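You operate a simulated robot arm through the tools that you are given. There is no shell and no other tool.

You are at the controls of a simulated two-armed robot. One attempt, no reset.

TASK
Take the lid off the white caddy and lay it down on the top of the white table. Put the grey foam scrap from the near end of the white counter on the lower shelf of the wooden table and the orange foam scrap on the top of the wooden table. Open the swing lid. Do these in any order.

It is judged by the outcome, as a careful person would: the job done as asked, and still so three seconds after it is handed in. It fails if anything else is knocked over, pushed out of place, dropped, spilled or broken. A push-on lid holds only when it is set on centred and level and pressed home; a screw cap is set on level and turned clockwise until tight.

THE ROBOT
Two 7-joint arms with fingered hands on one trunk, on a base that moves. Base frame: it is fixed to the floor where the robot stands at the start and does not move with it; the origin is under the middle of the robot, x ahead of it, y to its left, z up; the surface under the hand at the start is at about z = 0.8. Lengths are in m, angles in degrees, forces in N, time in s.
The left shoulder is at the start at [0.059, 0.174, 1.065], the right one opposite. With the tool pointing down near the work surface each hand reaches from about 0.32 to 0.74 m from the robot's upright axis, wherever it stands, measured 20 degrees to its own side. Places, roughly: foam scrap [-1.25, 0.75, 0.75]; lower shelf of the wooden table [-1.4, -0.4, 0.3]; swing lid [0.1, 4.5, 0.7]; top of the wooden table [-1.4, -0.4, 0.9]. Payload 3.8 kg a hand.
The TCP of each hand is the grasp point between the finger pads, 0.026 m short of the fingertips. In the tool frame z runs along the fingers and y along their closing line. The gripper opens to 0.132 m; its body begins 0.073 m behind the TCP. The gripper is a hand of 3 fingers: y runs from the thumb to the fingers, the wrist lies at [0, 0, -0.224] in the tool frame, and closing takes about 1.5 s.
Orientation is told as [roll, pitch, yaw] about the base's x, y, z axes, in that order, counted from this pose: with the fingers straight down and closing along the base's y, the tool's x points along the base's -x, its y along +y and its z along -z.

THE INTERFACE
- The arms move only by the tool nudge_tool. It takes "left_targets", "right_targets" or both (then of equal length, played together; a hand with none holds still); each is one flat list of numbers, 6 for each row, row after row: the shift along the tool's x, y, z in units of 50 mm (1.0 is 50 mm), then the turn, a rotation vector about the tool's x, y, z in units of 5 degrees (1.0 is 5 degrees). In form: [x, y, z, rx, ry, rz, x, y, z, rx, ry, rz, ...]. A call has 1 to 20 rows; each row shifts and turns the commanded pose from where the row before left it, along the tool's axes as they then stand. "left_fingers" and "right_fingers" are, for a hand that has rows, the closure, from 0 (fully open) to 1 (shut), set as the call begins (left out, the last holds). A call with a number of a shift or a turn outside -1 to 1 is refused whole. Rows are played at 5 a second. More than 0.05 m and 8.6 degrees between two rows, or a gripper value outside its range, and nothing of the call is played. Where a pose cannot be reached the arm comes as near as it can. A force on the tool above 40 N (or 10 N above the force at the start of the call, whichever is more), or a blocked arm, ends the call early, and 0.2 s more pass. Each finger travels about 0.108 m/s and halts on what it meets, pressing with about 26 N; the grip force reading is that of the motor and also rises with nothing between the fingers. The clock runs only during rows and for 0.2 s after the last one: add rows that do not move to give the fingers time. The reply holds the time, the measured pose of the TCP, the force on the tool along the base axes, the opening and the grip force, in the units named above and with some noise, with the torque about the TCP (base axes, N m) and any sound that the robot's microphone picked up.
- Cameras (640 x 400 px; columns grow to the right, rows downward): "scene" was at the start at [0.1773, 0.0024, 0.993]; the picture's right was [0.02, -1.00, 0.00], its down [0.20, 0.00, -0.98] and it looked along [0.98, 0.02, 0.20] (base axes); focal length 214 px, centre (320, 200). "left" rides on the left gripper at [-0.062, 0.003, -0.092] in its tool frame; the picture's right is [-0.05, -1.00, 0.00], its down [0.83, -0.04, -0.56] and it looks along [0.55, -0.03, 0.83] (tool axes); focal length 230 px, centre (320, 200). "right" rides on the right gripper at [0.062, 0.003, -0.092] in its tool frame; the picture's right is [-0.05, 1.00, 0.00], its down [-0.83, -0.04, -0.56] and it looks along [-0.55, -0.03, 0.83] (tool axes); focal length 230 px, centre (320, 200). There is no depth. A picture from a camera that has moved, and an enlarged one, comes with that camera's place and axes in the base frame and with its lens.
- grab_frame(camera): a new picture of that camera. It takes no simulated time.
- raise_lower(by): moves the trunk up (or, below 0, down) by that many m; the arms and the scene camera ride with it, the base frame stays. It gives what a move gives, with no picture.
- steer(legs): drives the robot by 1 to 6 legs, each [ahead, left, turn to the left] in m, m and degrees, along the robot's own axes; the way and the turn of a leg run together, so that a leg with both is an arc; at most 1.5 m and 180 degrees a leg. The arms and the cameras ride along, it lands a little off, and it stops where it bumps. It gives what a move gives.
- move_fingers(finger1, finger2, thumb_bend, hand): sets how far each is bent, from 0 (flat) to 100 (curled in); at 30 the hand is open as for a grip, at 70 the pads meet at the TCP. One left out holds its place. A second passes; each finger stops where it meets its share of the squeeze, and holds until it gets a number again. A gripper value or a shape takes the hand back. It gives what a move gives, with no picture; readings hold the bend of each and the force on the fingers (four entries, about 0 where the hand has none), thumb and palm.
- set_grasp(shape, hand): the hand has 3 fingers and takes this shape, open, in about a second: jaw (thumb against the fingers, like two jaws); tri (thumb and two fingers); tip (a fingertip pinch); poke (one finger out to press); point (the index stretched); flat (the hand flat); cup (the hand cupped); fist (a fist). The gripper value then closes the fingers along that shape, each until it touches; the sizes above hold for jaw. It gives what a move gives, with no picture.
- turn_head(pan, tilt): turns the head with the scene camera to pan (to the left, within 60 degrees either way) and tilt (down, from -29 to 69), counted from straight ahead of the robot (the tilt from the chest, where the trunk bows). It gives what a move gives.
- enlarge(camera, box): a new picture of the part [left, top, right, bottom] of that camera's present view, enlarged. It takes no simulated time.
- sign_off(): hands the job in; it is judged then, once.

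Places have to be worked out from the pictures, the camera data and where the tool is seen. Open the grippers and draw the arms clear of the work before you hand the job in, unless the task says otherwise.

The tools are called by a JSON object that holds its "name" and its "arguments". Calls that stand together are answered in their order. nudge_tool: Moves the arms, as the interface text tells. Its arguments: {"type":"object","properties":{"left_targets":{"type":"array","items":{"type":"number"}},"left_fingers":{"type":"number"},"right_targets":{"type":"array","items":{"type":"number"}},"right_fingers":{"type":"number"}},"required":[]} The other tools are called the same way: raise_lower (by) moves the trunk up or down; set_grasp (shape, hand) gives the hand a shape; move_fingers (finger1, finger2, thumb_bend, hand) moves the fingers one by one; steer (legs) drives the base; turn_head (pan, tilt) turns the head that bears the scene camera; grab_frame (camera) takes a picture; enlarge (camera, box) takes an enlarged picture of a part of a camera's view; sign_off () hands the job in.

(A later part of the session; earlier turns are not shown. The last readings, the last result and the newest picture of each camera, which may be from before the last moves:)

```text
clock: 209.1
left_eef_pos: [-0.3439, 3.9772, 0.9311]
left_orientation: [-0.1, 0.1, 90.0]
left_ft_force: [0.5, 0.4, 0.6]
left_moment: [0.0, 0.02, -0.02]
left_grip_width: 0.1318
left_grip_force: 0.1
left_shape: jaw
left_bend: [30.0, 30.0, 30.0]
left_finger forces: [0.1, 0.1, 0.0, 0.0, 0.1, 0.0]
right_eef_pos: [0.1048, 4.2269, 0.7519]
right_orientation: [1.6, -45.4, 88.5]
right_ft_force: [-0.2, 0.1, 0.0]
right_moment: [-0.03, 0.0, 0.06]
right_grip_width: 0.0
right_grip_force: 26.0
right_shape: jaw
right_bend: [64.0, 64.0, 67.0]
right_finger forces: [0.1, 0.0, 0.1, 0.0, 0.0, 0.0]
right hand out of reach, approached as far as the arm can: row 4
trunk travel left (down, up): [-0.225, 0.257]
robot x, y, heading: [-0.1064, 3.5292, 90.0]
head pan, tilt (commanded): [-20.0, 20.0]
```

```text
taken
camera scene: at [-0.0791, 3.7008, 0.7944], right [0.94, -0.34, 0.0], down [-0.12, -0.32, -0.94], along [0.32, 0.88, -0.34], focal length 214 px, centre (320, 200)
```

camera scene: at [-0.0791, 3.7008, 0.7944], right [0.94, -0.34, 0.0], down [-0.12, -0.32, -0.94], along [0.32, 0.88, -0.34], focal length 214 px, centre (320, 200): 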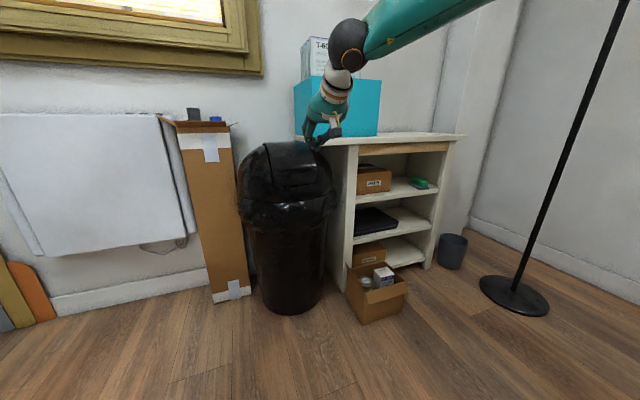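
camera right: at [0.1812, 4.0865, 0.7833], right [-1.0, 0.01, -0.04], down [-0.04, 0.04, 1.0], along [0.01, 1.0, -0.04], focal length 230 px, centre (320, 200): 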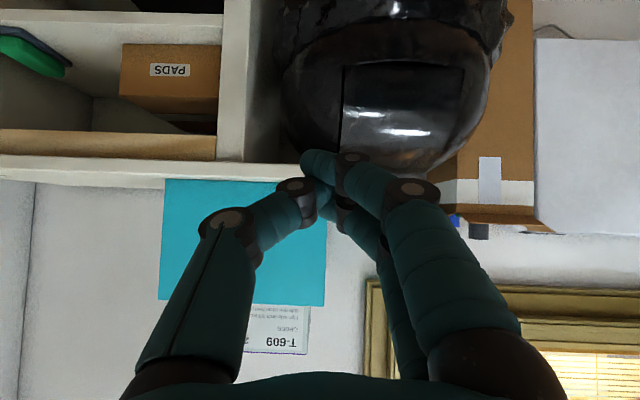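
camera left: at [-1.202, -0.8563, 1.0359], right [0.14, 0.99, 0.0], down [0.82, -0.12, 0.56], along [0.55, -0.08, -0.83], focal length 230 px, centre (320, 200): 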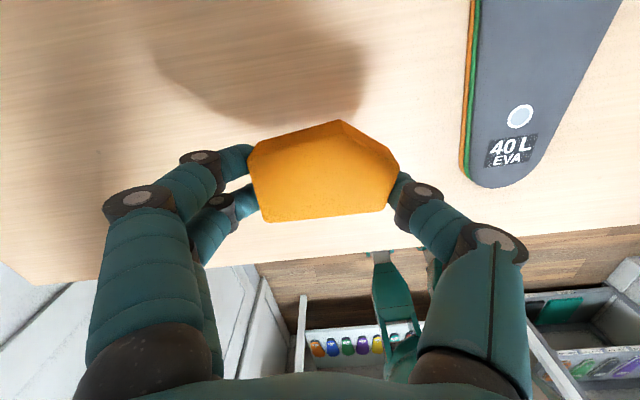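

TCP is now at [0.105,4.227,0.752] with ~45° tilt. I lower to z≈0.64 in front of the flap, shifting slightly left.

{"name": "nudge_tool", "arguments": {"right_targets": [0.6, 0.2, 0.6, 0, 0, 0, 0.6, 0.15, 0.6, 0, 0, 0, 0.4, 0, 0.4, 0, 0, 0], "right_fingers": 1}}

{"name": "enlarge", "arguments": {"camera": "scene", "box": [200, 80, 400, 220]}}

{"name": "grab_frame", "arguments": {"camera": "right"}}

```text
clock: 209.9
left_eef_pos: [-0.3427, 3.978, 0.9303]
left_orientation: [0.0, 0.0, 90.0]
left_ft_force: [0.0, -0.6, -0.2]
left_moment: [0.0, 0.03, 0.01]
left_grip_width: 0.132
left_grip_force: 0.0
left_shape: jaw
left_bend: [30.0, 30.0, 30.0]
left_finger forces: [0.1, 0.0, 0.0, 0.0, 0.0, 0.1]
right_eef_pos: [0.1077, 4.2054, 0.6714]
right_orientation: [1.4, -45.0, 88.8]
right_ft_force: [0.0, 0.3, -0.2]
right_moment: [0.04, 0.01, 0.01]
right_grip_width: 0.0001
right_grip_force: 25.7
right_shape: jaw
right_bend: [64.0, 64.0, 67.0]
right_finger forces: [0.1, 0.0, 0.0, 0.0, 0.0, 0.0]
right hand out of reach, approached as far as the arm can: row 1, 2, 3
trunk travel left (down, up): [-0.225, 0.257]
robot x, y, heading: [-0.1118, 3.5303, 90.2]
head pan, tilt (commanded): [-20.0, 20.0]
```

```text
2.86 times, centred on (300, 150) of scene
camera zoom: at [-0.0793, 3.7012, 0.7943], right [0.94, -0.34, 0.0], down [-0.12, -0.32, -0.94], along [0.32, 0.88, -0.34], focal length 613 px, centre (377, 343)
```

zoom: 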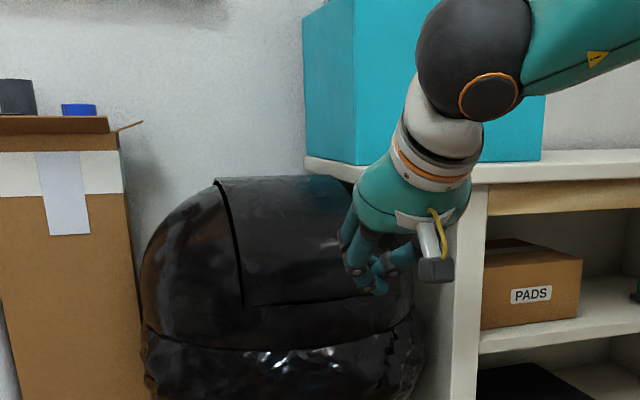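

```text
taken
camera right: at [0.1042, 4.0968, 0.6936], right [-1.0, 0.04, 0.05], down [0.06, 0.19, 0.98], along [0.03, 0.98, -0.19], focal length 230 px, centre (320, 200)
```

right: 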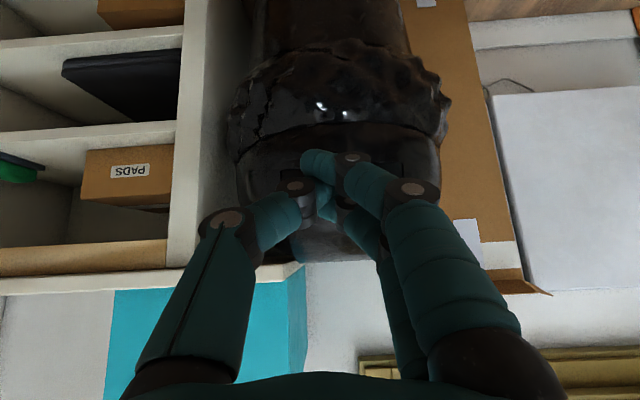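

I lower the trunk 4 cm so the tip is at z≈0.62, and drive forward 0.12 m (2 cm left) to stop just short of the flap.

{"name": "raise_lower", "arguments": {"by": -0.035}}

{"name": "steer", "arguments": {"legs": [[0.12, 0.02, 0]]}}

{"name": "enlarge", "arguments": {"camera": "scene", "box": [200, 80, 400, 220]}}

{"name": "grab_frame", "arguments": {"camera": "right"}}

```text
clock: 210.7
left_eef_pos: [-0.3431, 3.9781, 0.897]
left_orientation: [0.0, 0.0, 90.0]
left_ft_force: [0.0, -0.6, 0.2]
left_moment: [0.03, -0.03, -0.01]
left_grip_width: 0.1319
left_grip_force: 0.1
left_shape: jaw
left_bend: [30.0, 30.0, 30.0]
left_finger forces: [0.1, 0.0, 0.0, 0.0, 0.0, 0.0]
right_eef_pos: [0.1089, 4.2055, 0.6375]
right_orientation: [1.4, -45.3, 88.7]
right_ft_force: [0.1, 0.1, 0.7]
right_moment: [0.0, 0.02, -0.02]
right_grip_width: 0.0
right_grip_force: 26.0
right_shape: jaw
right_bend: [64.0, 64.0, 67.0]
right_finger forces: [0.1, 0.0, 0.0, 0.0, 0.1, 0.0]
trunk travel left (down, up): [-0.19, 0.292]
robot x, y, heading: [-0.1123, 3.5263, 89.8]
head pan, tilt (commanded): [-20.0, 20.0]
```

```text
clock: 211.9
left_eef_pos: [-0.3643, 4.1014, 0.8966]
left_orientation: [0.1, 0.1, 90.1]
left_ft_force: [0.3, -0.4, 0.2]
left_moment: [0.01, 0.01, -0.02]
left_grip_width: 0.1315
left_grip_force: 0.1
left_shape: jaw
left_bend: [30.0, 30.0, 30.0]
left_finger forces: [0.0, 0.0, 0.0, 0.1, 0.1, 0.0]
right_eef_pos: [0.0884, 4.3294, 0.6362]
right_orientation: [1.4, -45.3, 88.7]
right_ft_force: [-0.1, 0.7, 0.4]
right_moment: [-0.01, 0.0, 0.01]
right_grip_width: 0.0
right_grip_force: 25.9
right_shape: jaw
right_bend: [64.0, 64.0, 67.0]
right_finger forces: [0.0, 0.0, 0.0, 0.0, 0.0, 0.0]
trunk travel left (down, up): [-0.19, 0.292]
robot x, y, heading: [-0.1296, 3.651, 89.8]
head pan, tilt (commanded): [-20.0, 20.0]
```

```text
2.86 times, centred on (300, 150) of scene
camera zoom: at [-0.0997, 3.8249, 0.7587], right [0.94, -0.34, 0.0], down [-0.12, -0.32, -0.94], along [0.32, 0.88, -0.34], focal length 613 px, centre (377, 343)
```

zoom: 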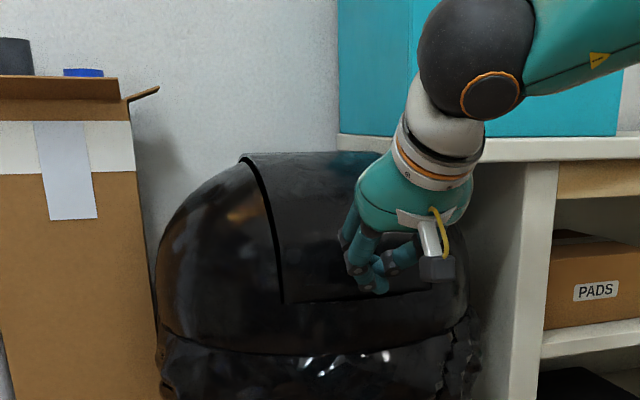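

```text
taken
camera right: at [0.0849, 4.221, 0.6587], right [-1.0, 0.04, 0.05], down [0.06, 0.19, 0.98], along [0.03, 0.98, -0.19], focal length 230 px, centre (320, 200)
```

right: 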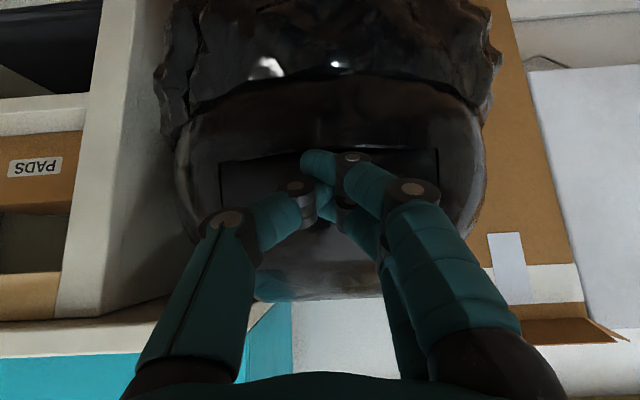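

The tip is in line with the flap's lower part, ≈3 cm away. I push forward with small arm steps and watch the force.

{"name": "nudge_tool", "arguments": {"right_targets": [-0.15, 0, 0.15, 0, 0, 0, -0.15, 0, 0.15, 0, 0, 0, -0.15, 0, 0.15, 0, 0, 0, -0.15, 0, 0.15, 0, 0, 0], "right_fingers": 1}}

{"name": "enlarge", "arguments": {"camera": "scene", "box": [200, 80, 400, 220]}}

```text
clock: 212.9
left_eef_pos: [-0.3637, 4.1002, 0.896]
left_orientation: [0.0, 0.0, 90.0]
left_ft_force: [0.1, -0.3, -0.7]
left_moment: [0.02, 0.02, 0.0]
left_grip_width: 0.1318
left_grip_force: 0.1
left_shape: jaw
left_bend: [30.0, 30.0, 30.0]
left_finger forces: [0.1, 0.1, 0.0, 0.0, 0.0, 0.0]
right_eef_pos: [0.096, 4.354, 0.6407]
right_orientation: [1.4, -45.2, 88.8]
right_ft_force: [0.0, -5.9, -0.8]
right_moment: [-0.08, -0.01, -0.06]
right_grip_width: 0.0
right_grip_force: 25.9
right_shape: jaw
right_bend: [64.0, 65.0, 67.0]
right_finger forces: [0.0, 0.0, 0.0, 0.1, 0.0, 0.1]
right hand out of reach, approached as far as the arm can: row 2, 3, 4
trunk travel left (down, up): [-0.19, 0.292]
robot x, y, heading: [-0.1319, 3.6525, 90.4]
head pan, tilt (commanded): [-20.0, 20.0]
```

```text
2.86 times, centred on (300, 150) of scene
camera zoom: at [-0.0996, 3.8242, 0.7588], right [0.94, -0.34, 0.0], down [-0.12, -0.32, -0.94], along [0.32, 0.88, -0.34], focal length 613 px, centre (377, 343)
```

zoom: 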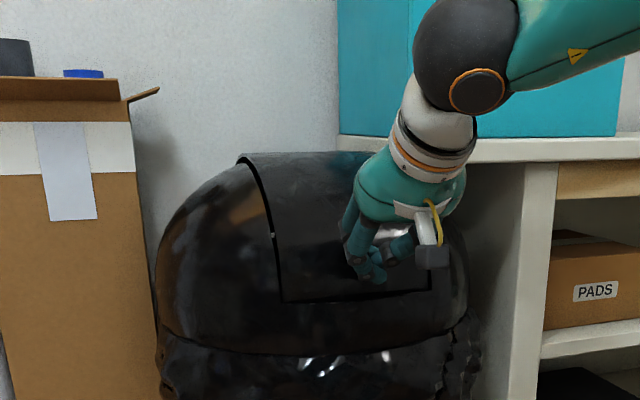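

Contact with ~6 N and the flap seems to give inwards. The arm is at its reach, so I continue pushing with a small base move.

{"name": "steer", "arguments": {"legs": [[0.03, 0, 0]]}}

{"name": "enlarge", "arguments": {"camera": "scene", "box": [200, 80, 400, 220]}}

{"name": "grab_frame", "arguments": {"camera": "right"}}

```text
clock: 213.8
left_eef_pos: [-0.3626, 4.1318, 0.8962]
left_orientation: [0.0, 0.1, 90.0]
left_ft_force: [-0.6, 0.1, 0.5]
left_moment: [-0.01, -0.01, -0.02]
left_grip_width: 0.1317
left_grip_force: 0.2
left_shape: jaw
left_bend: [30.0, 30.0, 30.0]
left_finger forces: [0.1, 0.0, 0.1, 0.0, 0.0, 0.0]
right_eef_pos: [0.0951, 4.3845, 0.6407]
right_orientation: [1.3, -45.2, 88.6]
right_ft_force: [1.1, 0.5, -0.8]
right_moment: [0.01, 0.0, 0.0]
right_grip_width: 0.0
right_grip_force: 26.4
right_shape: jaw
right_bend: [64.0, 65.0, 67.0]
right_finger forces: [0.0, 0.1, 0.0, 0.1, 0.1, 0.1]
trunk travel left (down, up): [-0.19, 0.292]
robot x, y, heading: [-0.1281, 3.684, 89.6]
head pan, tilt (commanded): [-20.0, 20.0]
```

```text
2.86 times, centred on (300, 150) of scene
camera zoom: at [-0.0996, 3.8546, 0.7587], right [0.94, -0.34, 0.0], down [-0.12, -0.32, -0.94], along [0.32, 0.88, -0.34], focal length 613 px, centre (377, 343)
```

zoom: 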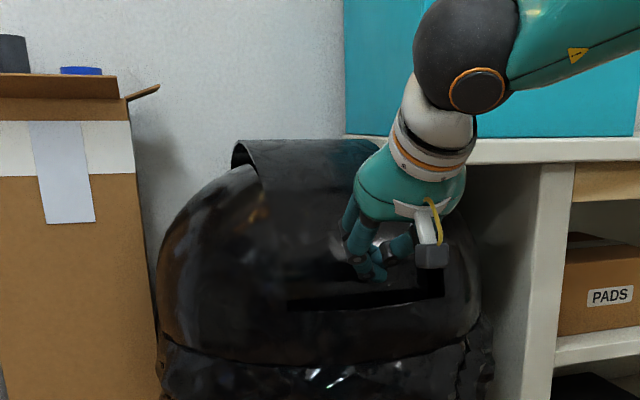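

```text
taken
camera right: at [0.0928, 4.2762, 0.6621], right [-1.0, 0.04, 0.05], down [0.06, 0.19, 0.98], along [0.03, 0.98, -0.19], focal length 230 px, centre (320, 200)
```

right: 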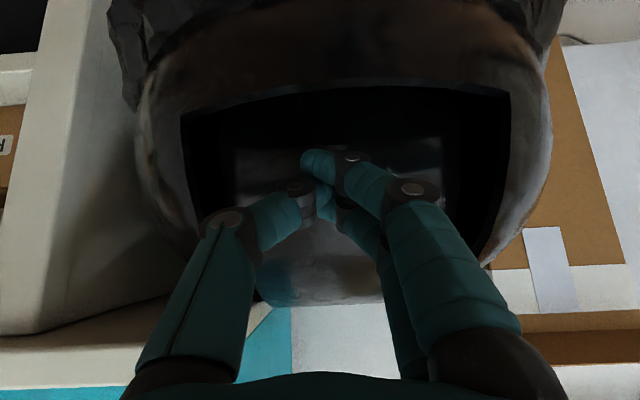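

The flap swings inwards freely and its back rises. I push a further 4 cm and look.

{"name": "steer", "arguments": {"legs": [[0.04, 0, 0]]}}

{"name": "enlarge", "arguments": {"camera": "scene", "box": [200, 80, 400, 220]}}

{"name": "grab_frame", "arguments": {"camera": "right"}}

```text
clock: 214.6
left_eef_pos: [-0.3632, 4.1715, 0.8953]
left_orientation: [0.0, 0.1, 90.0]
left_ft_force: [0.8, -0.2, 0.3]
left_moment: [-0.05, 0.0, -0.01]
left_grip_width: 0.1321
left_grip_force: 0.0
left_shape: jaw
left_bend: [30.0, 30.0, 30.0]
left_finger forces: [0.0, 0.0, 0.1, 0.0, 0.1, 0.1]
right_eef_pos: [0.0951, 4.4248, 0.6397]
right_orientation: [1.4, -45.2, 88.6]
right_ft_force: [0.2, -0.3, -0.1]
right_moment: [-0.02, 0.04, -0.01]
right_grip_width: 0.0001
right_grip_force: 26.2
right_shape: jaw
right_bend: [64.0, 65.0, 67.0]
right_finger forces: [0.0, 0.0, 0.0, 0.0, 0.0, 0.1]
trunk travel left (down, up): [-0.19, 0.292]
robot x, y, heading: [-0.1333, 3.723, 90.0]
head pan, tilt (commanded): [-20.0, 20.0]
```

```text
2.86 times, centred on (300, 150) of scene
camera zoom: at [-0.0997, 3.8943, 0.7587], right [0.94, -0.34, 0.0], down [-0.12, -0.32, -0.94], along [0.32, 0.88, -0.34], focal length 613 px, centre (377, 343)
```

zoom: 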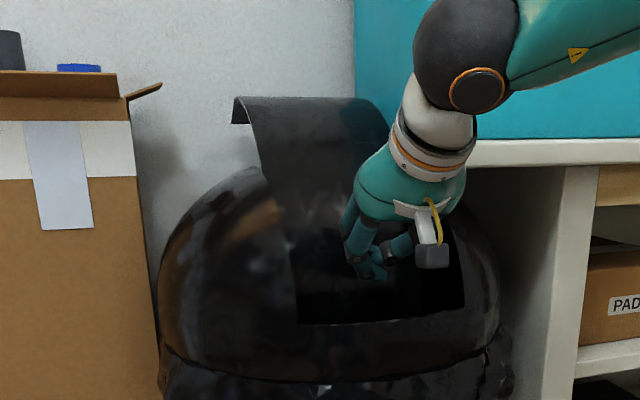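

```text
taken
camera right: at [0.0922, 4.316, 0.6621], right [-1.0, 0.04, 0.05], down [0.06, 0.19, 0.98], along [0.03, 0.98, -0.19], focal length 230 px, centre (320, 200)
```

right: 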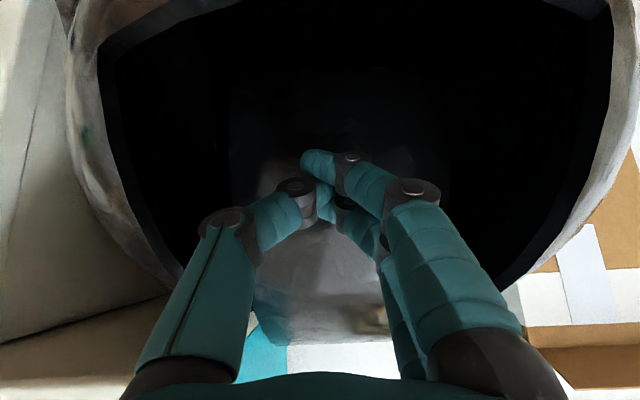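

The flap is now swung well in (its back end raised). I push another 4 cm to open it fully.

{"name": "steer", "arguments": {"legs": [[0.04, 0, 0]]}}

{"name": "enlarge", "arguments": {"camera": "scene", "box": [200, 60, 400, 200]}}

{"name": "grab_frame", "arguments": {"camera": "right"}}

```text
clock: 215.6
left_eef_pos: [-0.3629, 4.202, 0.896]
left_orientation: [0.0, 0.0, 90.0]
left_ft_force: [0.7, 0.4, -0.9]
left_moment: [-0.02, -0.03, 0.03]
left_grip_width: 0.1319
left_grip_force: 0.0
left_shape: jaw
left_bend: [30.0, 30.0, 30.0]
left_finger forces: [0.1, 0.0, 0.1, 0.0, 0.0, 0.0]
right_eef_pos: [0.0925, 4.4512, 0.6374]
right_orientation: [1.7, -44.6, 88.6]
right_ft_force: [0.2, -5.8, 4.2]
right_moment: [0.1, -0.08, -0.14]
right_grip_width: 0.0002
right_grip_force: 25.8
right_shape: jaw
right_bend: [67.0, 72.0, 74.0]
right_finger forces: [0.0, 17.8, 0.0, 0.0, 0.1, 0.0]
trunk travel left (down, up): [-0.19, 0.292]
robot x, y, heading: [-0.1297, 3.7524, 90.0]
head pan, tilt (commanded): [-20.0, 20.0]
stopped in leg 1: the force on the tool passed its limit at 58 N (the readings are from after the stop); the commanded pose is now the measured one
```

```text
2.86 times, centred on (300, 130) of scene
camera zoom: at [-0.0995, 3.9253, 0.759], right [0.94, -0.34, 0.0], down [-0.12, -0.32, -0.94], along [0.32, 0.88, -0.34], focal length 613 px, centre (377, 400)
```

zoom: 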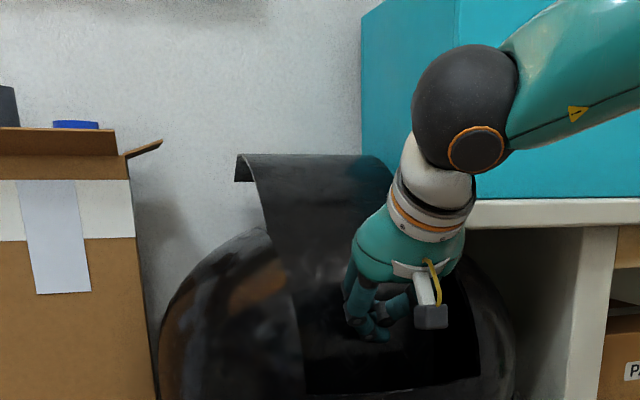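

```text
taken
camera right: at [0.09, 4.3429, 0.6611], right [-1.0, 0.04, 0.06], down [0.06, 0.2, 0.98], along [0.03, 0.98, -0.2], focal length 230 px, centre (320, 200)
```

right: 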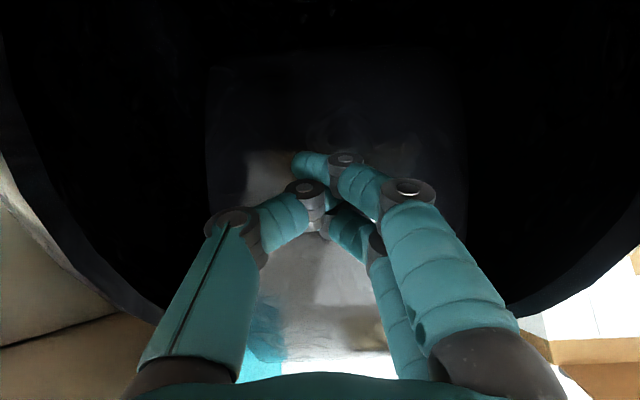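

The flap reached its stop (58 N peak, then relaxed). I withdraw straight back and see whether it stays open and the bin stands where it was.

{"name": "steer", "arguments": {"legs": [[-0.2, 0, 0]]}}

{"name": "enlarge", "arguments": {"camera": "scene", "box": [200, 60, 400, 200]}}

{"name": "grab_frame", "arguments": {"camera": "scene"}}

```text
clock: 217.2
left_eef_pos: [-0.3631, 4.0048, 0.8954]
left_orientation: [-0.1, 0.0, 89.9]
left_ft_force: [-0.5, 0.1, 0.6]
left_moment: [0.01, 0.02, -0.01]
left_grip_width: 0.1318
left_grip_force: 0.0
left_shape: jaw
left_bend: [30.0, 30.0, 30.0]
left_finger forces: [0.1, 0.0, 0.0, 0.0, 0.0, 0.1]
right_eef_pos: [0.0943, 4.2524, 0.638]
right_orientation: [1.7, -44.6, 88.7]
right_ft_force: [0.6, 0.1, 0.9]
right_moment: [0.01, 0.03, -0.03]
right_grip_width: 0.0
right_grip_force: 25.4
right_shape: jaw
right_bend: [67.0, 70.0, 74.0]
right_finger forces: [0.0, 0.1, 0.0, 0.0, 0.0, 0.1]
trunk travel left (down, up): [-0.19, 0.292]
robot x, y, heading: [-0.1285, 3.5536, 90.2]
head pan, tilt (commanded): [-20.0, 20.0]
```

```text
2.86 times, centred on (300, 130) of scene
camera zoom: at [-0.0995, 3.7279, 0.7589], right [0.94, -0.34, 0.0], down [-0.12, -0.32, -0.94], along [0.32, 0.88, -0.34], focal length 613 px, centre (377, 400)
```

zoom: 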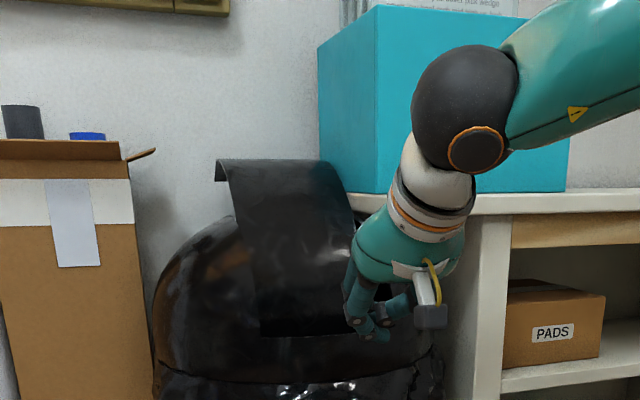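

```text
taken
camera scene: at [-0.0995, 3.7279, 0.7589], right [0.94, -0.34, 0.0], down [-0.12, -0.32, -0.94], along [0.32, 0.88, -0.34], focal length 214 px, centre (320, 200)
```

scene: 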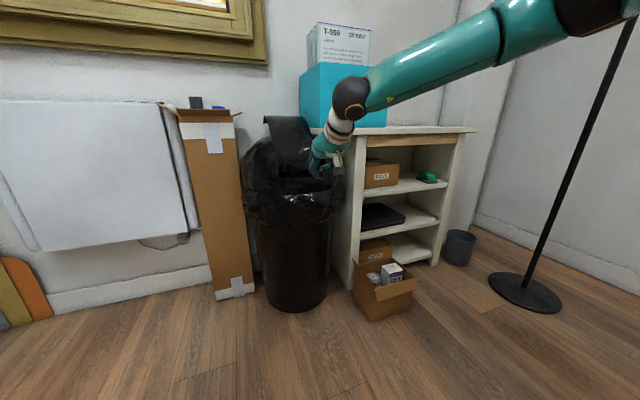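

The flap stays open by itself. I retract the right hand along its own axis, straighten it, and check the lid once more.

{"name": "nudge_tool", "arguments": {"right_targets": [0, 0, -0.9, 0, 0, 0, 0, 0, -0.9, 0, 0, 0, 0, 0, -0.9, 0, 0, 0, 0, 0, -0.9, 0, 0, 0, 0, 0, 0, 0, 1, 0, 0, 0, 0, 0, 1, 0, 0, 0, 0, 0, 1, 0, 0, 0, 0, 0, 1, 0, 0, 0, 0, 0, 1, 0, 0, 0, 0, 0, 1, 0, 0, 0, 0, 0, 1, 0, 0, 0, 0, 0, 1, 0, 0, 0, 0, 0, 0.9, 0]}}

{"name": "raise_lower", "arguments": {"by": 0.28}}

{"name": "turn_head", "arguments": {"pan": -20, "tilt": 35}}

{"name": "grab_frame", "arguments": {"camera": "scene"}}

```text
clock: 220.0
left_eef_pos: [-0.3613, 4.0067, 0.8961]
left_orientation: [0.0, 0.1, 89.8]
left_ft_force: [-0.7, -0.5, 0.1]
left_moment: [0.01, -0.02, -0.02]
left_grip_width: 0.1319
left_grip_force: 0.1
left_shape: jaw
left_bend: [30.0, 30.0, 30.0]
left_finger forces: [0.0, 0.0, 0.1, 0.0, 0.0, 0.0]
right_eef_pos: [0.0955, 4.1268, 0.7663]
right_orientation: [1.3, -0.1, 89.8]
right_ft_force: [0.0, -0.2, -0.1]
right_moment: [0.0, 0.05, 0.0]
right_grip_width: 0.0001
right_grip_force: 25.5
right_shape: jaw
right_bend: [67.0, 70.0, 74.0]
right_finger forces: [0.0, 0.0, 0.0, 0.0, 0.0, 0.0]
trunk travel left (down, up): [-0.19, 0.292]
robot x, y, heading: [-0.1296, 3.5595, 89.8]
head pan, tilt (commanded): [-20.0, 20.0]
```

```text
clock: 222.8
left_eef_pos: [-0.3617, 4.006, 1.1753]
left_orientation: [0.1, 0.1, 89.9]
left_ft_force: [0.2, 0.0, 0.2]
left_moment: [0.0, -0.01, 0.0]
left_grip_width: 0.1321
left_grip_force: 0.1
left_shape: jaw
left_bend: [30.0, 30.0, 30.0]
left_finger forces: [0.1, 0.0, 0.0, 0.0, 0.0, 0.0]
right_eef_pos: [0.0951, 4.0599, 1.2777]
right_orientation: [1.2, -26.2, 89.8]
right_ft_force: [-0.4, -0.1, -0.6]
right_moment: [0.0, 0.0, 0.03]
right_grip_width: 0.0
right_grip_force: 26.7
right_shape: jaw
right_bend: [67.0, 70.0, 74.0]
right_finger forces: [0.0, 0.0, 0.0, 0.1, 0.0, 0.0]
trunk travel left (down, up): [-0.47, 0.012]
robot x, y, heading: [-0.131, 3.555, 89.9]
head pan, tilt (commanded): [-20.0, 20.0]
```

```text
clock: 223.6
left_eef_pos: [-0.3624, 4.0058, 1.1758]
left_orientation: [0.0, 0.1, 89.8]
left_ft_force: [-0.7, -0.2, 0.2]
left_moment: [0.01, 0.0, -0.01]
left_grip_width: 0.1318
left_grip_force: 0.0
left_shape: jaw
left_bend: [30.0, 30.0, 30.0]
left_finger forces: [0.0, 0.0, 0.1, 0.0, 0.0, 0.0]
right_eef_pos: [0.0963, 4.058, 1.2782]
right_orientation: [1.2, -26.2, 89.7]
right_ft_force: [0.1, -0.5, -0.1]
right_moment: [0.01, 0.03, 0.03]
right_grip_width: 0.0
right_grip_force: 25.5
right_shape: jaw
right_bend: [67.0, 70.0, 74.0]
right_finger forces: [0.0, 0.1, 0.0, 0.0, 0.0, 0.0]
trunk travel left (down, up): [-0.47, 0.012]
robot x, y, heading: [-0.1335, 3.5572, 89.6]
head pan, tilt (commanded): [-20.0, 35.0]
```

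```text
taken
camera scene: at [-0.1011, 3.7477, 1.0437], right [0.94, -0.34, 0.0], down [-0.2, -0.54, -0.82], along [0.28, 0.77, -0.57], focal length 214 px, centre (320, 200)
```

scene: 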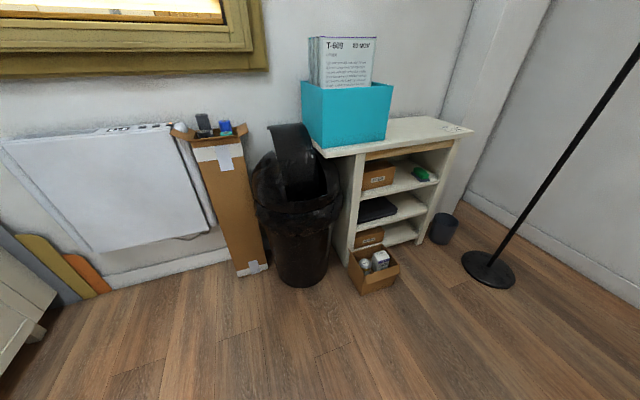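

The lid looks open, with everything else in place. I zoom to confirm.

{"name": "enlarge", "arguments": {"camera": "scene", "box": [220, 100, 380, 220]}}

```text
3.33 times, centred on (300, 160) of scene
camera zoom: at [-0.1011, 3.7477, 1.0437], right [0.94, -0.34, 0.0], down [-0.2, -0.54, -0.82], along [0.28, 0.77, -0.57], focal length 715 px, centre (387, 333)
```

zoom: 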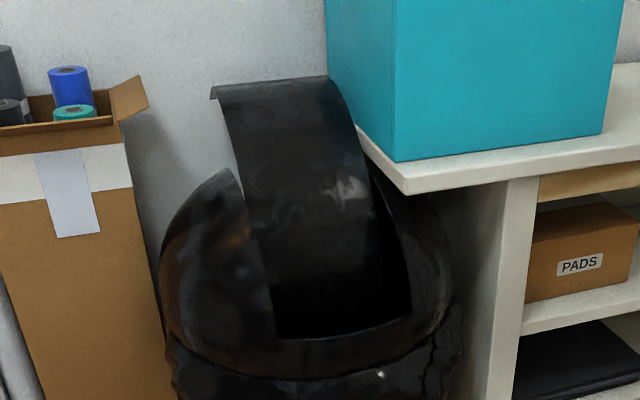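

The swing lid is open and stable. I straighten the right hand, open it, and draw it in, then move to the corridor's middle lane and drive backwards towards the white table.

{"name": "nudge_tool", "arguments": {"right_targets": [0, 0, 0, 0, 1, 0, 0, 0, 0, 0, 1, 0, 0, 0, 0, 0, 1, 0, 0, 0, 0, 0, 1, 0, 0, 0, 0, 0, 1, 0, 0, 0, 0, 0.2, 0.25, 0, 0.9, 0.25, 0, 0, 0, 0, 0.9, 0.25, 0, 0, 0, 0, 0.9, 0.25, 0, 0, 0, 0, 0.7, 0.25, 0, 0, 0, 0], "right_fingers": 0}}

{"name": "steer", "arguments": {"legs": [[0, 0.38, 0]]}}

{"name": "turn_head", "arguments": {"pan": -50, "tilt": 25}}

{"name": "grab_frame", "arguments": {"camera": "scene"}}

```text
clock: 225.8
left_eef_pos: [-0.3632, 4.0051, 1.1763]
left_orientation: [-0.1, 0.0, 89.8]
left_ft_force: [0.2, -0.1, 0.3]
left_moment: [-0.01, -0.03, 0.0]
left_grip_width: 0.1319
left_grip_force: 0.0
left_shape: jaw
left_bend: [30.0, 30.0, 30.0]
left_finger forces: [0.0, 0.0, 0.1, 0.0, 0.0, 0.0]
right_eef_pos: [0.1092, 3.8173, 1.2786]
right_orientation: [0.2, 0.0, 90.3]
right_ft_force: [1.1, 0.7, 0.9]
right_moment: [-0.03, -0.02, 0.02]
right_grip_width: 0.1319
right_grip_force: 0.0
right_shape: jaw
right_bend: [30.0, 30.0, 30.0]
right_finger forces: [0.0, 0.1, 0.1, 0.1, 0.0, 0.0]
right hand out of reach, approached as far as the arm can: row 1, 2, 3, 4, 5, 6
trunk travel left (down, up): [-0.47, 0.012]
robot x, y, heading: [-0.1324, 3.5582, 89.9]
head pan, tilt (commanded): [-20.0, 35.0]
```

```text
clock: 229.7
left_eef_pos: [-0.7426, 4.0069, 1.1759]
left_orientation: [0.0, 0.1, 89.9]
left_ft_force: [0.4, 0.1, 0.5]
left_moment: [-0.01, 0.0, -0.04]
left_grip_width: 0.1321
left_grip_force: 0.1
left_shape: jaw
left_bend: [30.0, 30.0, 30.0]
left_finger forces: [0.0, 0.1, 0.1, 0.0, 0.0, 0.1]
right_eef_pos: [-0.2701, 3.8199, 1.2788]
right_orientation: [0.2, 0.0, 90.3]
right_ft_force: [-0.7, -0.2, 0.2]
right_moment: [0.02, 0.02, 0.0]
right_grip_width: 0.1319
right_grip_force: 0.0
right_shape: jaw
right_bend: [30.0, 30.0, 30.0]
right_finger forces: [0.0, 0.0, 0.0, 0.0, 0.0, 0.0]
trunk travel left (down, up): [-0.47, 0.012]
robot x, y, heading: [-0.516, 3.557, 89.8]
head pan, tilt (commanded): [-20.0, 35.0]
```

```text
clock: 230.6
left_eef_pos: [-0.7413, 4.007, 1.1755]
left_orientation: [-0.1, 0.1, 89.9]
left_ft_force: [0.2, 0.1, 0.1]
left_moment: [0.01, -0.01, 0.0]
left_grip_width: 0.1318
left_grip_force: 0.1
left_shape: jaw
left_bend: [30.0, 30.0, 30.0]
left_finger forces: [0.0, 0.0, 0.0, 0.0, 0.0, 0.0]
right_eef_pos: [-0.2711, 3.8201, 1.278]
right_orientation: [0.1, 0.0, 90.3]
right_ft_force: [-0.2, -0.2, 0.3]
right_moment: [0.0, -0.03, -0.02]
right_grip_width: 0.132
right_grip_force: 0.2
right_shape: jaw
right_bend: [30.0, 30.0, 30.0]
right_finger forces: [0.0, 0.1, 0.0, 0.0, 0.1, 0.0]
trunk travel left (down, up): [-0.47, 0.012]
robot x, y, heading: [-0.5128, 3.5565, 89.8]
head pan, tilt (commanded): [-50.0, 25.0]
```

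```text
taken
camera scene: at [-0.441, 3.7253, 1.0593], right [0.64, -0.77, 0.0], down [-0.32, -0.27, -0.91], along [0.7, 0.58, -0.42], focal length 214 px, centre (320, 200)
```

scene: 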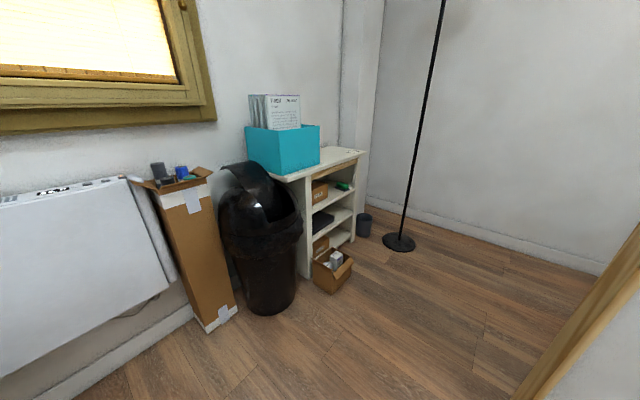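

No other caddy around; the bin area is intact. I drive backwards along the lane to y≈0.3 and turn to face the white table.

{"name": "steer", "arguments": {"legs": [[-1.4, 0, 0], [-1.4, 0, 0], [-0.45, 0, 0]]}}

{"name": "steer", "arguments": {"legs": [[0, 0, -90], [0, -0.45, 0], [0.4, 0, 0]]}}

{"name": "turn_head", "arguments": {"pan": 15, "tilt": 35}}

{"name": "grab_frame", "arguments": {"camera": "scene"}}

```text
clock: 246.4
left_eef_pos: [-0.7378, 0.7684, 1.1756]
left_orientation: [0.0, 0.0, 90.0]
left_ft_force: [0.7, 0.5, 0.2]
left_moment: [-0.03, -0.01, 0.01]
left_grip_width: 0.1319
left_grip_force: 0.1
left_shape: jaw
left_bend: [30.0, 30.0, 30.0]
left_finger forces: [0.0, 0.0, 0.1, 0.1, 0.0, 0.0]
right_eef_pos: [-0.2653, 0.5838, 1.2791]
right_orientation: [0.0, 0.0, 90.5]
right_ft_force: [-0.8, -0.1, -0.4]
right_moment: [0.02, 0.0, 0.01]
right_grip_width: 0.1319
right_grip_force: 0.0
right_shape: jaw
right_bend: [30.0, 30.0, 30.0]
right_finger forces: [0.1, 0.0, 0.0, 0.0, 0.1, 0.0]
trunk travel left (down, up): [-0.47, 0.012]
robot x, y, heading: [-0.506, 0.3206, 90.1]
head pan, tilt (commanded): [-50.0, 25.0]
```

```text
clock: 256.8
left_eef_pos: [0.349, 0.1317, 1.1758]
left_orientation: [0.0, 0.0, 2.0]
left_ft_force: [0.2, -0.5, 0.1]
left_moment: [-0.02, 0.01, 0.03]
left_grip_width: 0.1318
left_grip_force: 0.1
left_shape: jaw
left_bend: [30.0, 30.0, 30.0]
left_finger forces: [0.0, 0.0, 0.0, 0.0, 0.0, 0.1]
right_eef_pos: [0.1807, -0.3477, 1.2791]
right_orientation: [0.1, -0.1, 2.4]
right_ft_force: [0.1, -0.3, -0.5]
right_moment: [0.0, -0.01, 0.02]
right_grip_width: 0.1322
right_grip_force: 0.1
right_shape: jaw
right_bend: [30.0, 30.0, 30.0]
right_finger forces: [0.1, 0.0, 0.1, 0.0, 0.0, 0.0]
trunk travel left (down, up): [-0.47, 0.012]
robot x, y, heading: [-0.0966, -0.1156, 2.1]
head pan, tilt (commanded): [-50.0, 25.0]
```

```text
clock: 258.1
left_eef_pos: [0.3505, 0.1307, 1.1762]
left_orientation: [0.0, 0.0, 2.1]
left_ft_force: [0.1, 0.8, 1.1]
left_moment: [0.04, -0.05, -0.02]
left_grip_width: 0.132
left_grip_force: 0.0
left_shape: jaw
left_bend: [30.0, 30.0, 30.0]
left_finger forces: [0.1, 0.1, 0.0, 0.1, 0.0, 0.1]
right_eef_pos: [0.1802, -0.3476, 1.2789]
right_orientation: [0.2, 0.0, 2.5]
right_ft_force: [-0.1, -0.1, -0.4]
right_moment: [0.06, 0.01, -0.02]
right_grip_width: 0.1321
right_grip_force: 0.0
right_shape: jaw
right_bend: [30.0, 30.0, 30.0]
right_finger forces: [0.0, 0.0, 0.0, 0.1, 0.0, 0.1]
trunk travel left (down, up): [-0.47, 0.012]
robot x, y, heading: [-0.0891, -0.1173, 2.0]
head pan, tilt (commanded): [15.0, 35.0]
```

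```text
taken
camera scene: at [0.1005, -0.0864, 1.0436], right [0.29, -0.96, 0.0], down [-0.55, -0.17, -0.82], along [0.78, 0.24, -0.57], focal length 214 px, centre (320, 200)
```

scene: 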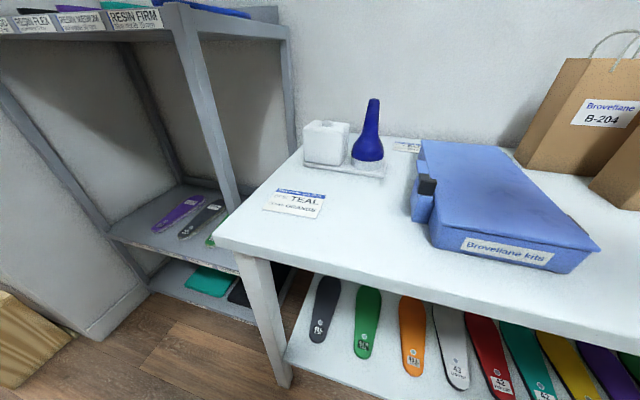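

I zoom in on the white box and bottle set from here.

{"name": "enlarge", "arguments": {"camera": "scene", "box": [280, 80, 420, 200]}}

```text
3.33 times, centred on (350, 140) of scene
camera zoom: at [0.1005, -0.0864, 1.0436], right [0.29, -0.96, 0.0], down [-0.55, -0.17, -0.82], along [0.78, 0.24, -0.57], focal length 715 px, centre (220, 400)
```

zoom: 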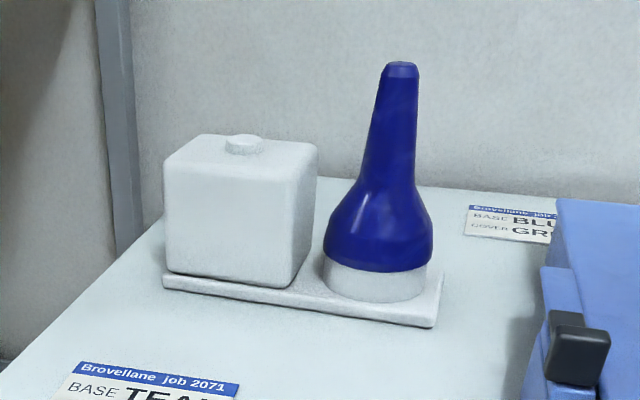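

I want a close look with the right wrist camera (it looks forward). I shift the base left to y≈0.23 so the right hand is in front of the box.

{"name": "steer", "arguments": {"legs": [[0, 0.35, -2], [0.08, 0, 0]]}}

{"name": "nudge_tool", "arguments": {"right_targets": [-0.9, 0, 0, 0, 0, 0, -0.9, 0, 0.2, 0, 0, 0, 0, 0, 0.9, 0, 0, 0, 0, 0, 0.9, 0, 0, 0], "right_fingers": 0}}

{"name": "grab_frame", "arguments": {"camera": "right"}}

```text
clock: 262.4
left_eef_pos: [0.4307, 0.4688, 1.1763]
left_orientation: [-0.1, 0.0, -0.1]
left_ft_force: [0.4, -0.1, -0.2]
left_moment: [-0.01, 0.03, 0.01]
left_grip_width: 0.1319
left_grip_force: 0.1
left_shape: jaw
left_bend: [30.0, 30.0, 30.0]
left_finger forces: [0.0, 0.1, 0.1, 0.0, 0.0, 0.0]
right_eef_pos: [0.2447, -0.0029, 1.2789]
right_orientation: [0.0, -0.1, 0.4]
right_ft_force: [-0.1, 0.7, -0.3]
right_moment: [-0.01, 0.02, -0.02]
right_grip_width: 0.1323
right_grip_force: 0.0
right_shape: jaw
right_bend: [30.0, 30.0, 30.0]
right_finger forces: [0.1, 0.0, 0.1, 0.0, 0.0, 0.0]
trunk travel left (down, up): [-0.47, 0.012]
robot x, y, heading: [-0.0183, 0.2345, -0.3]
head pan, tilt (commanded): [15.0, 35.0]
```

```text
clock: 263.4
left_eef_pos: [0.4308, 0.4678, 1.1768]
left_orientation: [-0.1, 0.0, 0.0]
left_ft_force: [0.0, -0.3, 0.0]
left_moment: [0.0, -0.01, 0.0]
left_grip_width: 0.1317
left_grip_force: 0.0
left_shape: jaw
left_bend: [30.0, 30.0, 30.0]
left_finger forces: [0.0, 0.0, 0.1, 0.1, 0.0, 0.1]
right_eef_pos: [0.3349, -0.0033, 1.1782]
right_orientation: [0.1, 0.0, 0.5]
right_ft_force: [0.5, -0.9, -0.8]
right_moment: [0.03, 0.05, 0.0]
right_grip_width: 0.1321
right_grip_force: 0.0
right_shape: jaw
right_bend: [30.0, 30.0, 30.0]
right_finger forces: [0.0, 0.1, 0.1, 0.1, 0.1, 0.0]
trunk travel left (down, up): [-0.47, 0.012]
robot x, y, heading: [-0.0218, 0.2342, -0.2]
head pan, tilt (commanded): [15.0, 35.0]
```

```text
taken
camera right: at [0.2726, 0.0001, 1.2711], right [0.04, 1.0, 0.0], down [0.83, -0.04, 0.56], along [0.56, -0.02, -0.83], focal length 230 px, centre (320, 200)
```

right: 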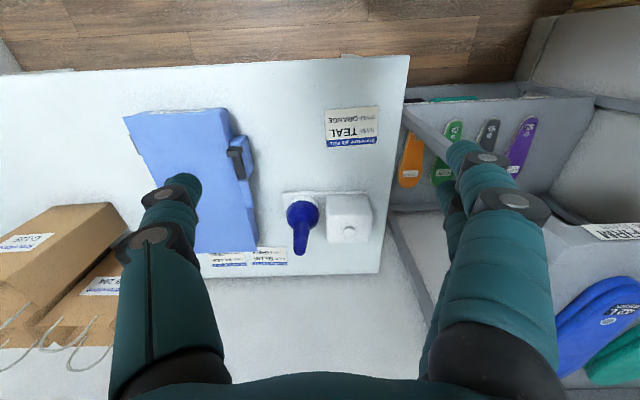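

The box is right of the bottle in this view; I bring the camera closer.

{"name": "nudge_tool", "arguments": {"right_targets": [-0.9, 0.3, 0, 0, 0, 0, -0.6, 0.4, 0.4, 0, 0, 0, 0, 0.3, 0.8, 0, 0, 0, 0, 0, 0.8, 0, 0, 0], "right_fingers": 0}}

{"name": "enlarge", "arguments": {"camera": "right", "box": [230, 120, 450, 280]}}

```text
clock: 264.4
left_eef_pos: [0.4297, 0.4678, 1.1758]
left_orientation: [0.0, 0.1, 0.0]
left_ft_force: [-0.8, 0.5, 0.4]
left_moment: [0.0, 0.03, 0.0]
left_grip_width: 0.1318
left_grip_force: 0.2
left_shape: jaw
left_bend: [30.0, 30.0, 30.0]
left_finger forces: [0.0, 0.0, 0.1, 0.0, 0.0, 0.0]
right_eef_pos: [0.4044, 0.0339, 1.0864]
right_orientation: [0.2, -0.1, 0.4]
right_ft_force: [-0.5, 0.4, 1.0]
right_moment: [0.01, 0.03, 0.02]
right_grip_width: 0.1323
right_grip_force: 0.0
right_shape: jaw
right_bend: [30.0, 30.0, 30.0]
right_finger forces: [0.0, 0.0, 0.0, 0.1, 0.0, 0.1]
right hand out of reach, approached as far as the arm can: row 2, 3
trunk travel left (down, up): [-0.47, 0.012]
robot x, y, heading: [-0.0177, 0.2346, 0.0]
head pan, tilt (commanded): [15.0, 35.0]
```

```text
2.50 times, centred on (340, 200) of right
camera zoom: at [0.3419, 0.0363, 1.1779], right [0.04, 1.0, 0.0], down [0.83, -0.04, 0.56], along [0.56, -0.02, -0.83], focal length 575 px, centre (270, 200)
```

zoom: 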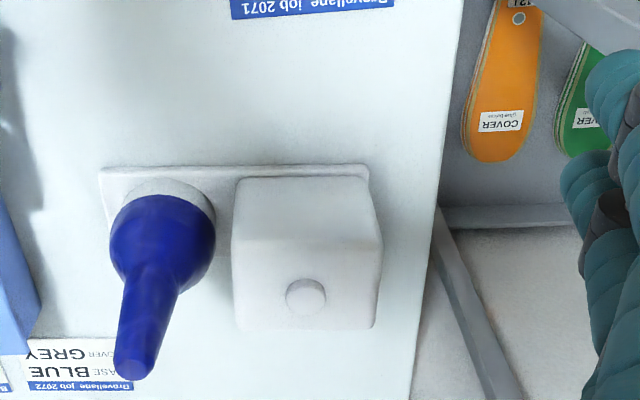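

There's no obvious seam from above. Since the caddy and white table aren't in the "places" list they must be the ones visible at the start, so this box is the caddy. I zoom in strongly to find the lid seam.

{"name": "turn_head", "arguments": {"pan": -15, "tilt": 20}}

{"name": "grab_frame", "arguments": {"camera": "scene"}}

{"name": "enlarge", "arguments": {"camera": "right", "box": [305, 180, 395, 260]}}

```text
clock: 265.4
left_eef_pos: [0.4308, 0.4673, 1.1765]
left_orientation: [-0.2, -0.1, -0.1]
left_ft_force: [-0.4, -0.1, 0.1]
left_moment: [-0.01, 0.01, 0.0]
left_grip_width: 0.1318
left_grip_force: 0.0
left_shape: jaw
left_bend: [30.0, 30.0, 30.0]
left_finger forces: [0.0, 0.1, 0.1, 0.0, 0.0, 0.0]
right_eef_pos: [0.4022, 0.0326, 1.0863]
right_orientation: [0.0, 0.0, 0.4]
right_ft_force: [-0.1, 1.1, -0.7]
right_moment: [0.02, -0.02, 0.01]
right_grip_width: 0.1321
right_grip_force: 0.0
right_shape: jaw
right_bend: [30.0, 30.0, 30.0]
right_finger forces: [0.0, 0.0, 0.0, 0.0, 0.0, 0.0]
trunk travel left (down, up): [-0.47, 0.012]
robot x, y, heading: [-0.0181, 0.2373, -0.1]
head pan, tilt (commanded): [-15.0, 20.0]
```

```text
taken
camera scene: at [0.1789, 0.212, 1.0674], right [-0.26, -0.97, 0.0], down [-0.33, 0.09, -0.94], along [0.91, -0.24, -0.34], focal length 214 px, centre (320, 200)
```

scene: 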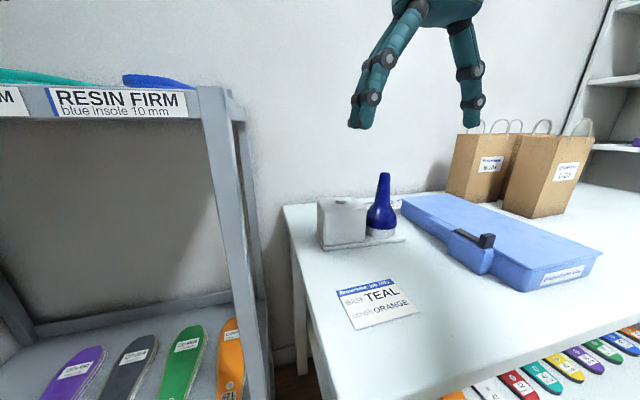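

```text
5.00 times, centred on (350, 220) of right
camera zoom: at [0.3412, 0.0366, 1.1788], right [0.04, 1.0, 0.0], down [0.83, -0.04, 0.56], along [0.56, -0.02, -0.83], focal length 1150 px, centre (170, 100)
```

zoom: 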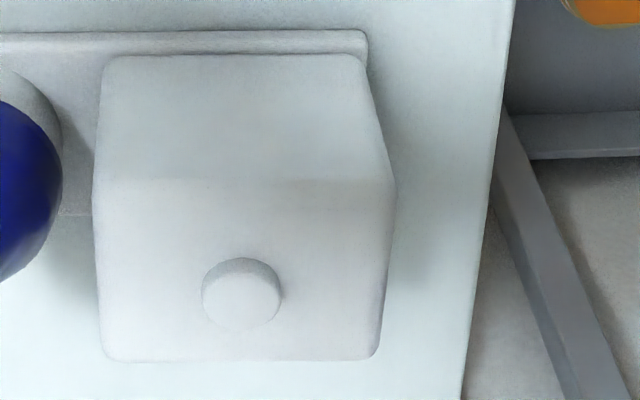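

I'd like a level view of the box to find a seam. I pull the right hand up/back and lower the trunk 0.2 m to look from table height.

{"name": "nudge_tool", "arguments": {"right_targets": [0, 0, -0.9, 0, 0, 0, 0, 0, -0.9, 0, 0, 0, 0.5, -0.8, 0, 0, 0, 0, 0.5, -0.8, 0, 0, 0, 0]}}

{"name": "raise_lower", "arguments": {"by": -0.2}}

{"name": "turn_head", "arguments": {"pan": -20, "tilt": 10}}

{"name": "grab_frame", "arguments": {"camera": "scene"}}

```text
clock: 266.4
left_eef_pos: [0.4303, 0.4681, 1.1769]
left_orientation: [0.0, 0.0, -0.1]
left_ft_force: [-0.7, -0.3, 0.3]
left_moment: [0.02, 0.0, 0.02]
left_grip_width: 0.132
left_grip_force: 0.1
left_shape: jaw
left_bend: [30.0, 30.0, 30.0]
left_finger forces: [0.0, 0.0, 0.1, 0.1, 0.1, 0.0]
right_eef_pos: [0.3558, -0.0571, 1.1585]
right_orientation: [0.2, 0.0, 0.5]
right_ft_force: [-1.2, -0.1, -0.1]
right_moment: [0.04, -0.04, 0.01]
right_grip_width: 0.132
right_grip_force: 0.0
right_shape: jaw
right_bend: [30.0, 30.0, 30.0]
right_finger forces: [0.1, 0.1, 0.0, 0.0, 0.0, 0.0]
right hand out of reach, approached as far as the arm can: row 2
trunk travel left (down, up): [-0.47, 0.012]
robot x, y, heading: [-0.0212, 0.2346, -0.2]
head pan, tilt (commanded): [-15.0, 20.0]
```

```text
clock: 268.1
left_eef_pos: [0.4323, 0.466, 1.0081]
left_orientation: [-0.8, -1.3, 0.0]
left_ft_force: [-9.5, -3.4, 10.0]
left_moment: [0.34, -1.34, -0.16]
left_grip_width: 0.132
left_grip_force: 0.0
left_shape: jaw
left_bend: [30.0, 30.0, 30.0]
left_finger forces: [0.1, 0.0, 0.0, 0.0, 0.0, 9.0]
right_eef_pos: [0.3557, -0.0561, 0.9825]
right_orientation: [0.2, 0.3, 0.4]
right_ft_force: [0.2, -0.3, 0.0]
right_moment: [-0.02, -0.02, 0.03]
right_grip_width: 0.1321
right_grip_force: 0.1
right_shape: jaw
right_bend: [30.0, 30.0, 30.0]
right_finger forces: [0.0, 0.1, 0.0, 0.1, 0.0, 0.0]
trunk travel left (down, up): [-0.296, 0.186]
robot x, y, heading: [-0.022, 0.234, -0.4]
head pan, tilt (commanded): [-15.0, 20.0]
stopped: the force on the tool passed its limit at 58 N (the readings are from after the stop); the commanded pose is now the measured one
```

```text
clock: 268.8
left_eef_pos: [0.4327, 0.4668, 1.0069]
left_orientation: [-0.7, -1.3, 0.1]
left_ft_force: [-11.2, -3.0, 10.2]
left_moment: [0.29, -1.66, -0.12]
left_grip_width: 0.132
left_grip_force: 0.1
left_shape: jaw
left_bend: [30.0, 30.0, 30.0]
left_finger forces: [0.1, 0.1, 0.1, 0.1, 0.0, 9.2]
right_eef_pos: [0.3563, -0.0559, 0.9839]
right_orientation: [0.0, 0.2, 0.4]
right_ft_force: [-0.6, -0.4, 0.0]
right_moment: [-0.03, -0.01, 0.03]
right_grip_width: 0.132
right_grip_force: 0.1
right_shape: jaw
right_bend: [30.0, 30.0, 30.0]
right_finger forces: [0.0, 0.0, 0.0, 0.0, 0.0, 0.0]
trunk travel left (down, up): [-0.296, 0.186]
robot x, y, heading: [-0.0185, 0.2368, 0.0]
head pan, tilt (commanded): [-20.0, 10.0]
```

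```text
taken
camera scene: at [0.1525, 0.2039, 0.8787], right [-0.34, -0.94, 0.0], down [-0.16, 0.06, -0.98], along [0.93, -0.34, -0.17], focal length 214 px, centre (320, 200)
```

scene: 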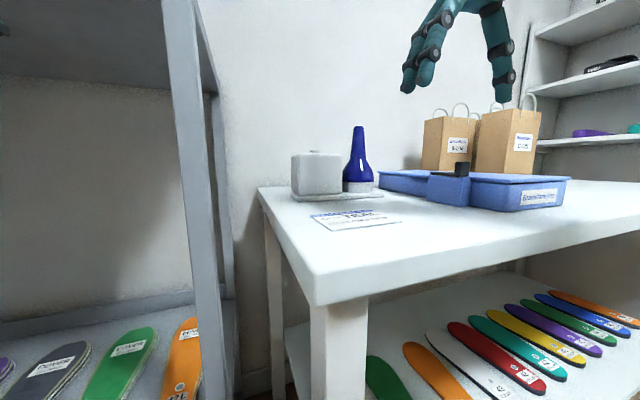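

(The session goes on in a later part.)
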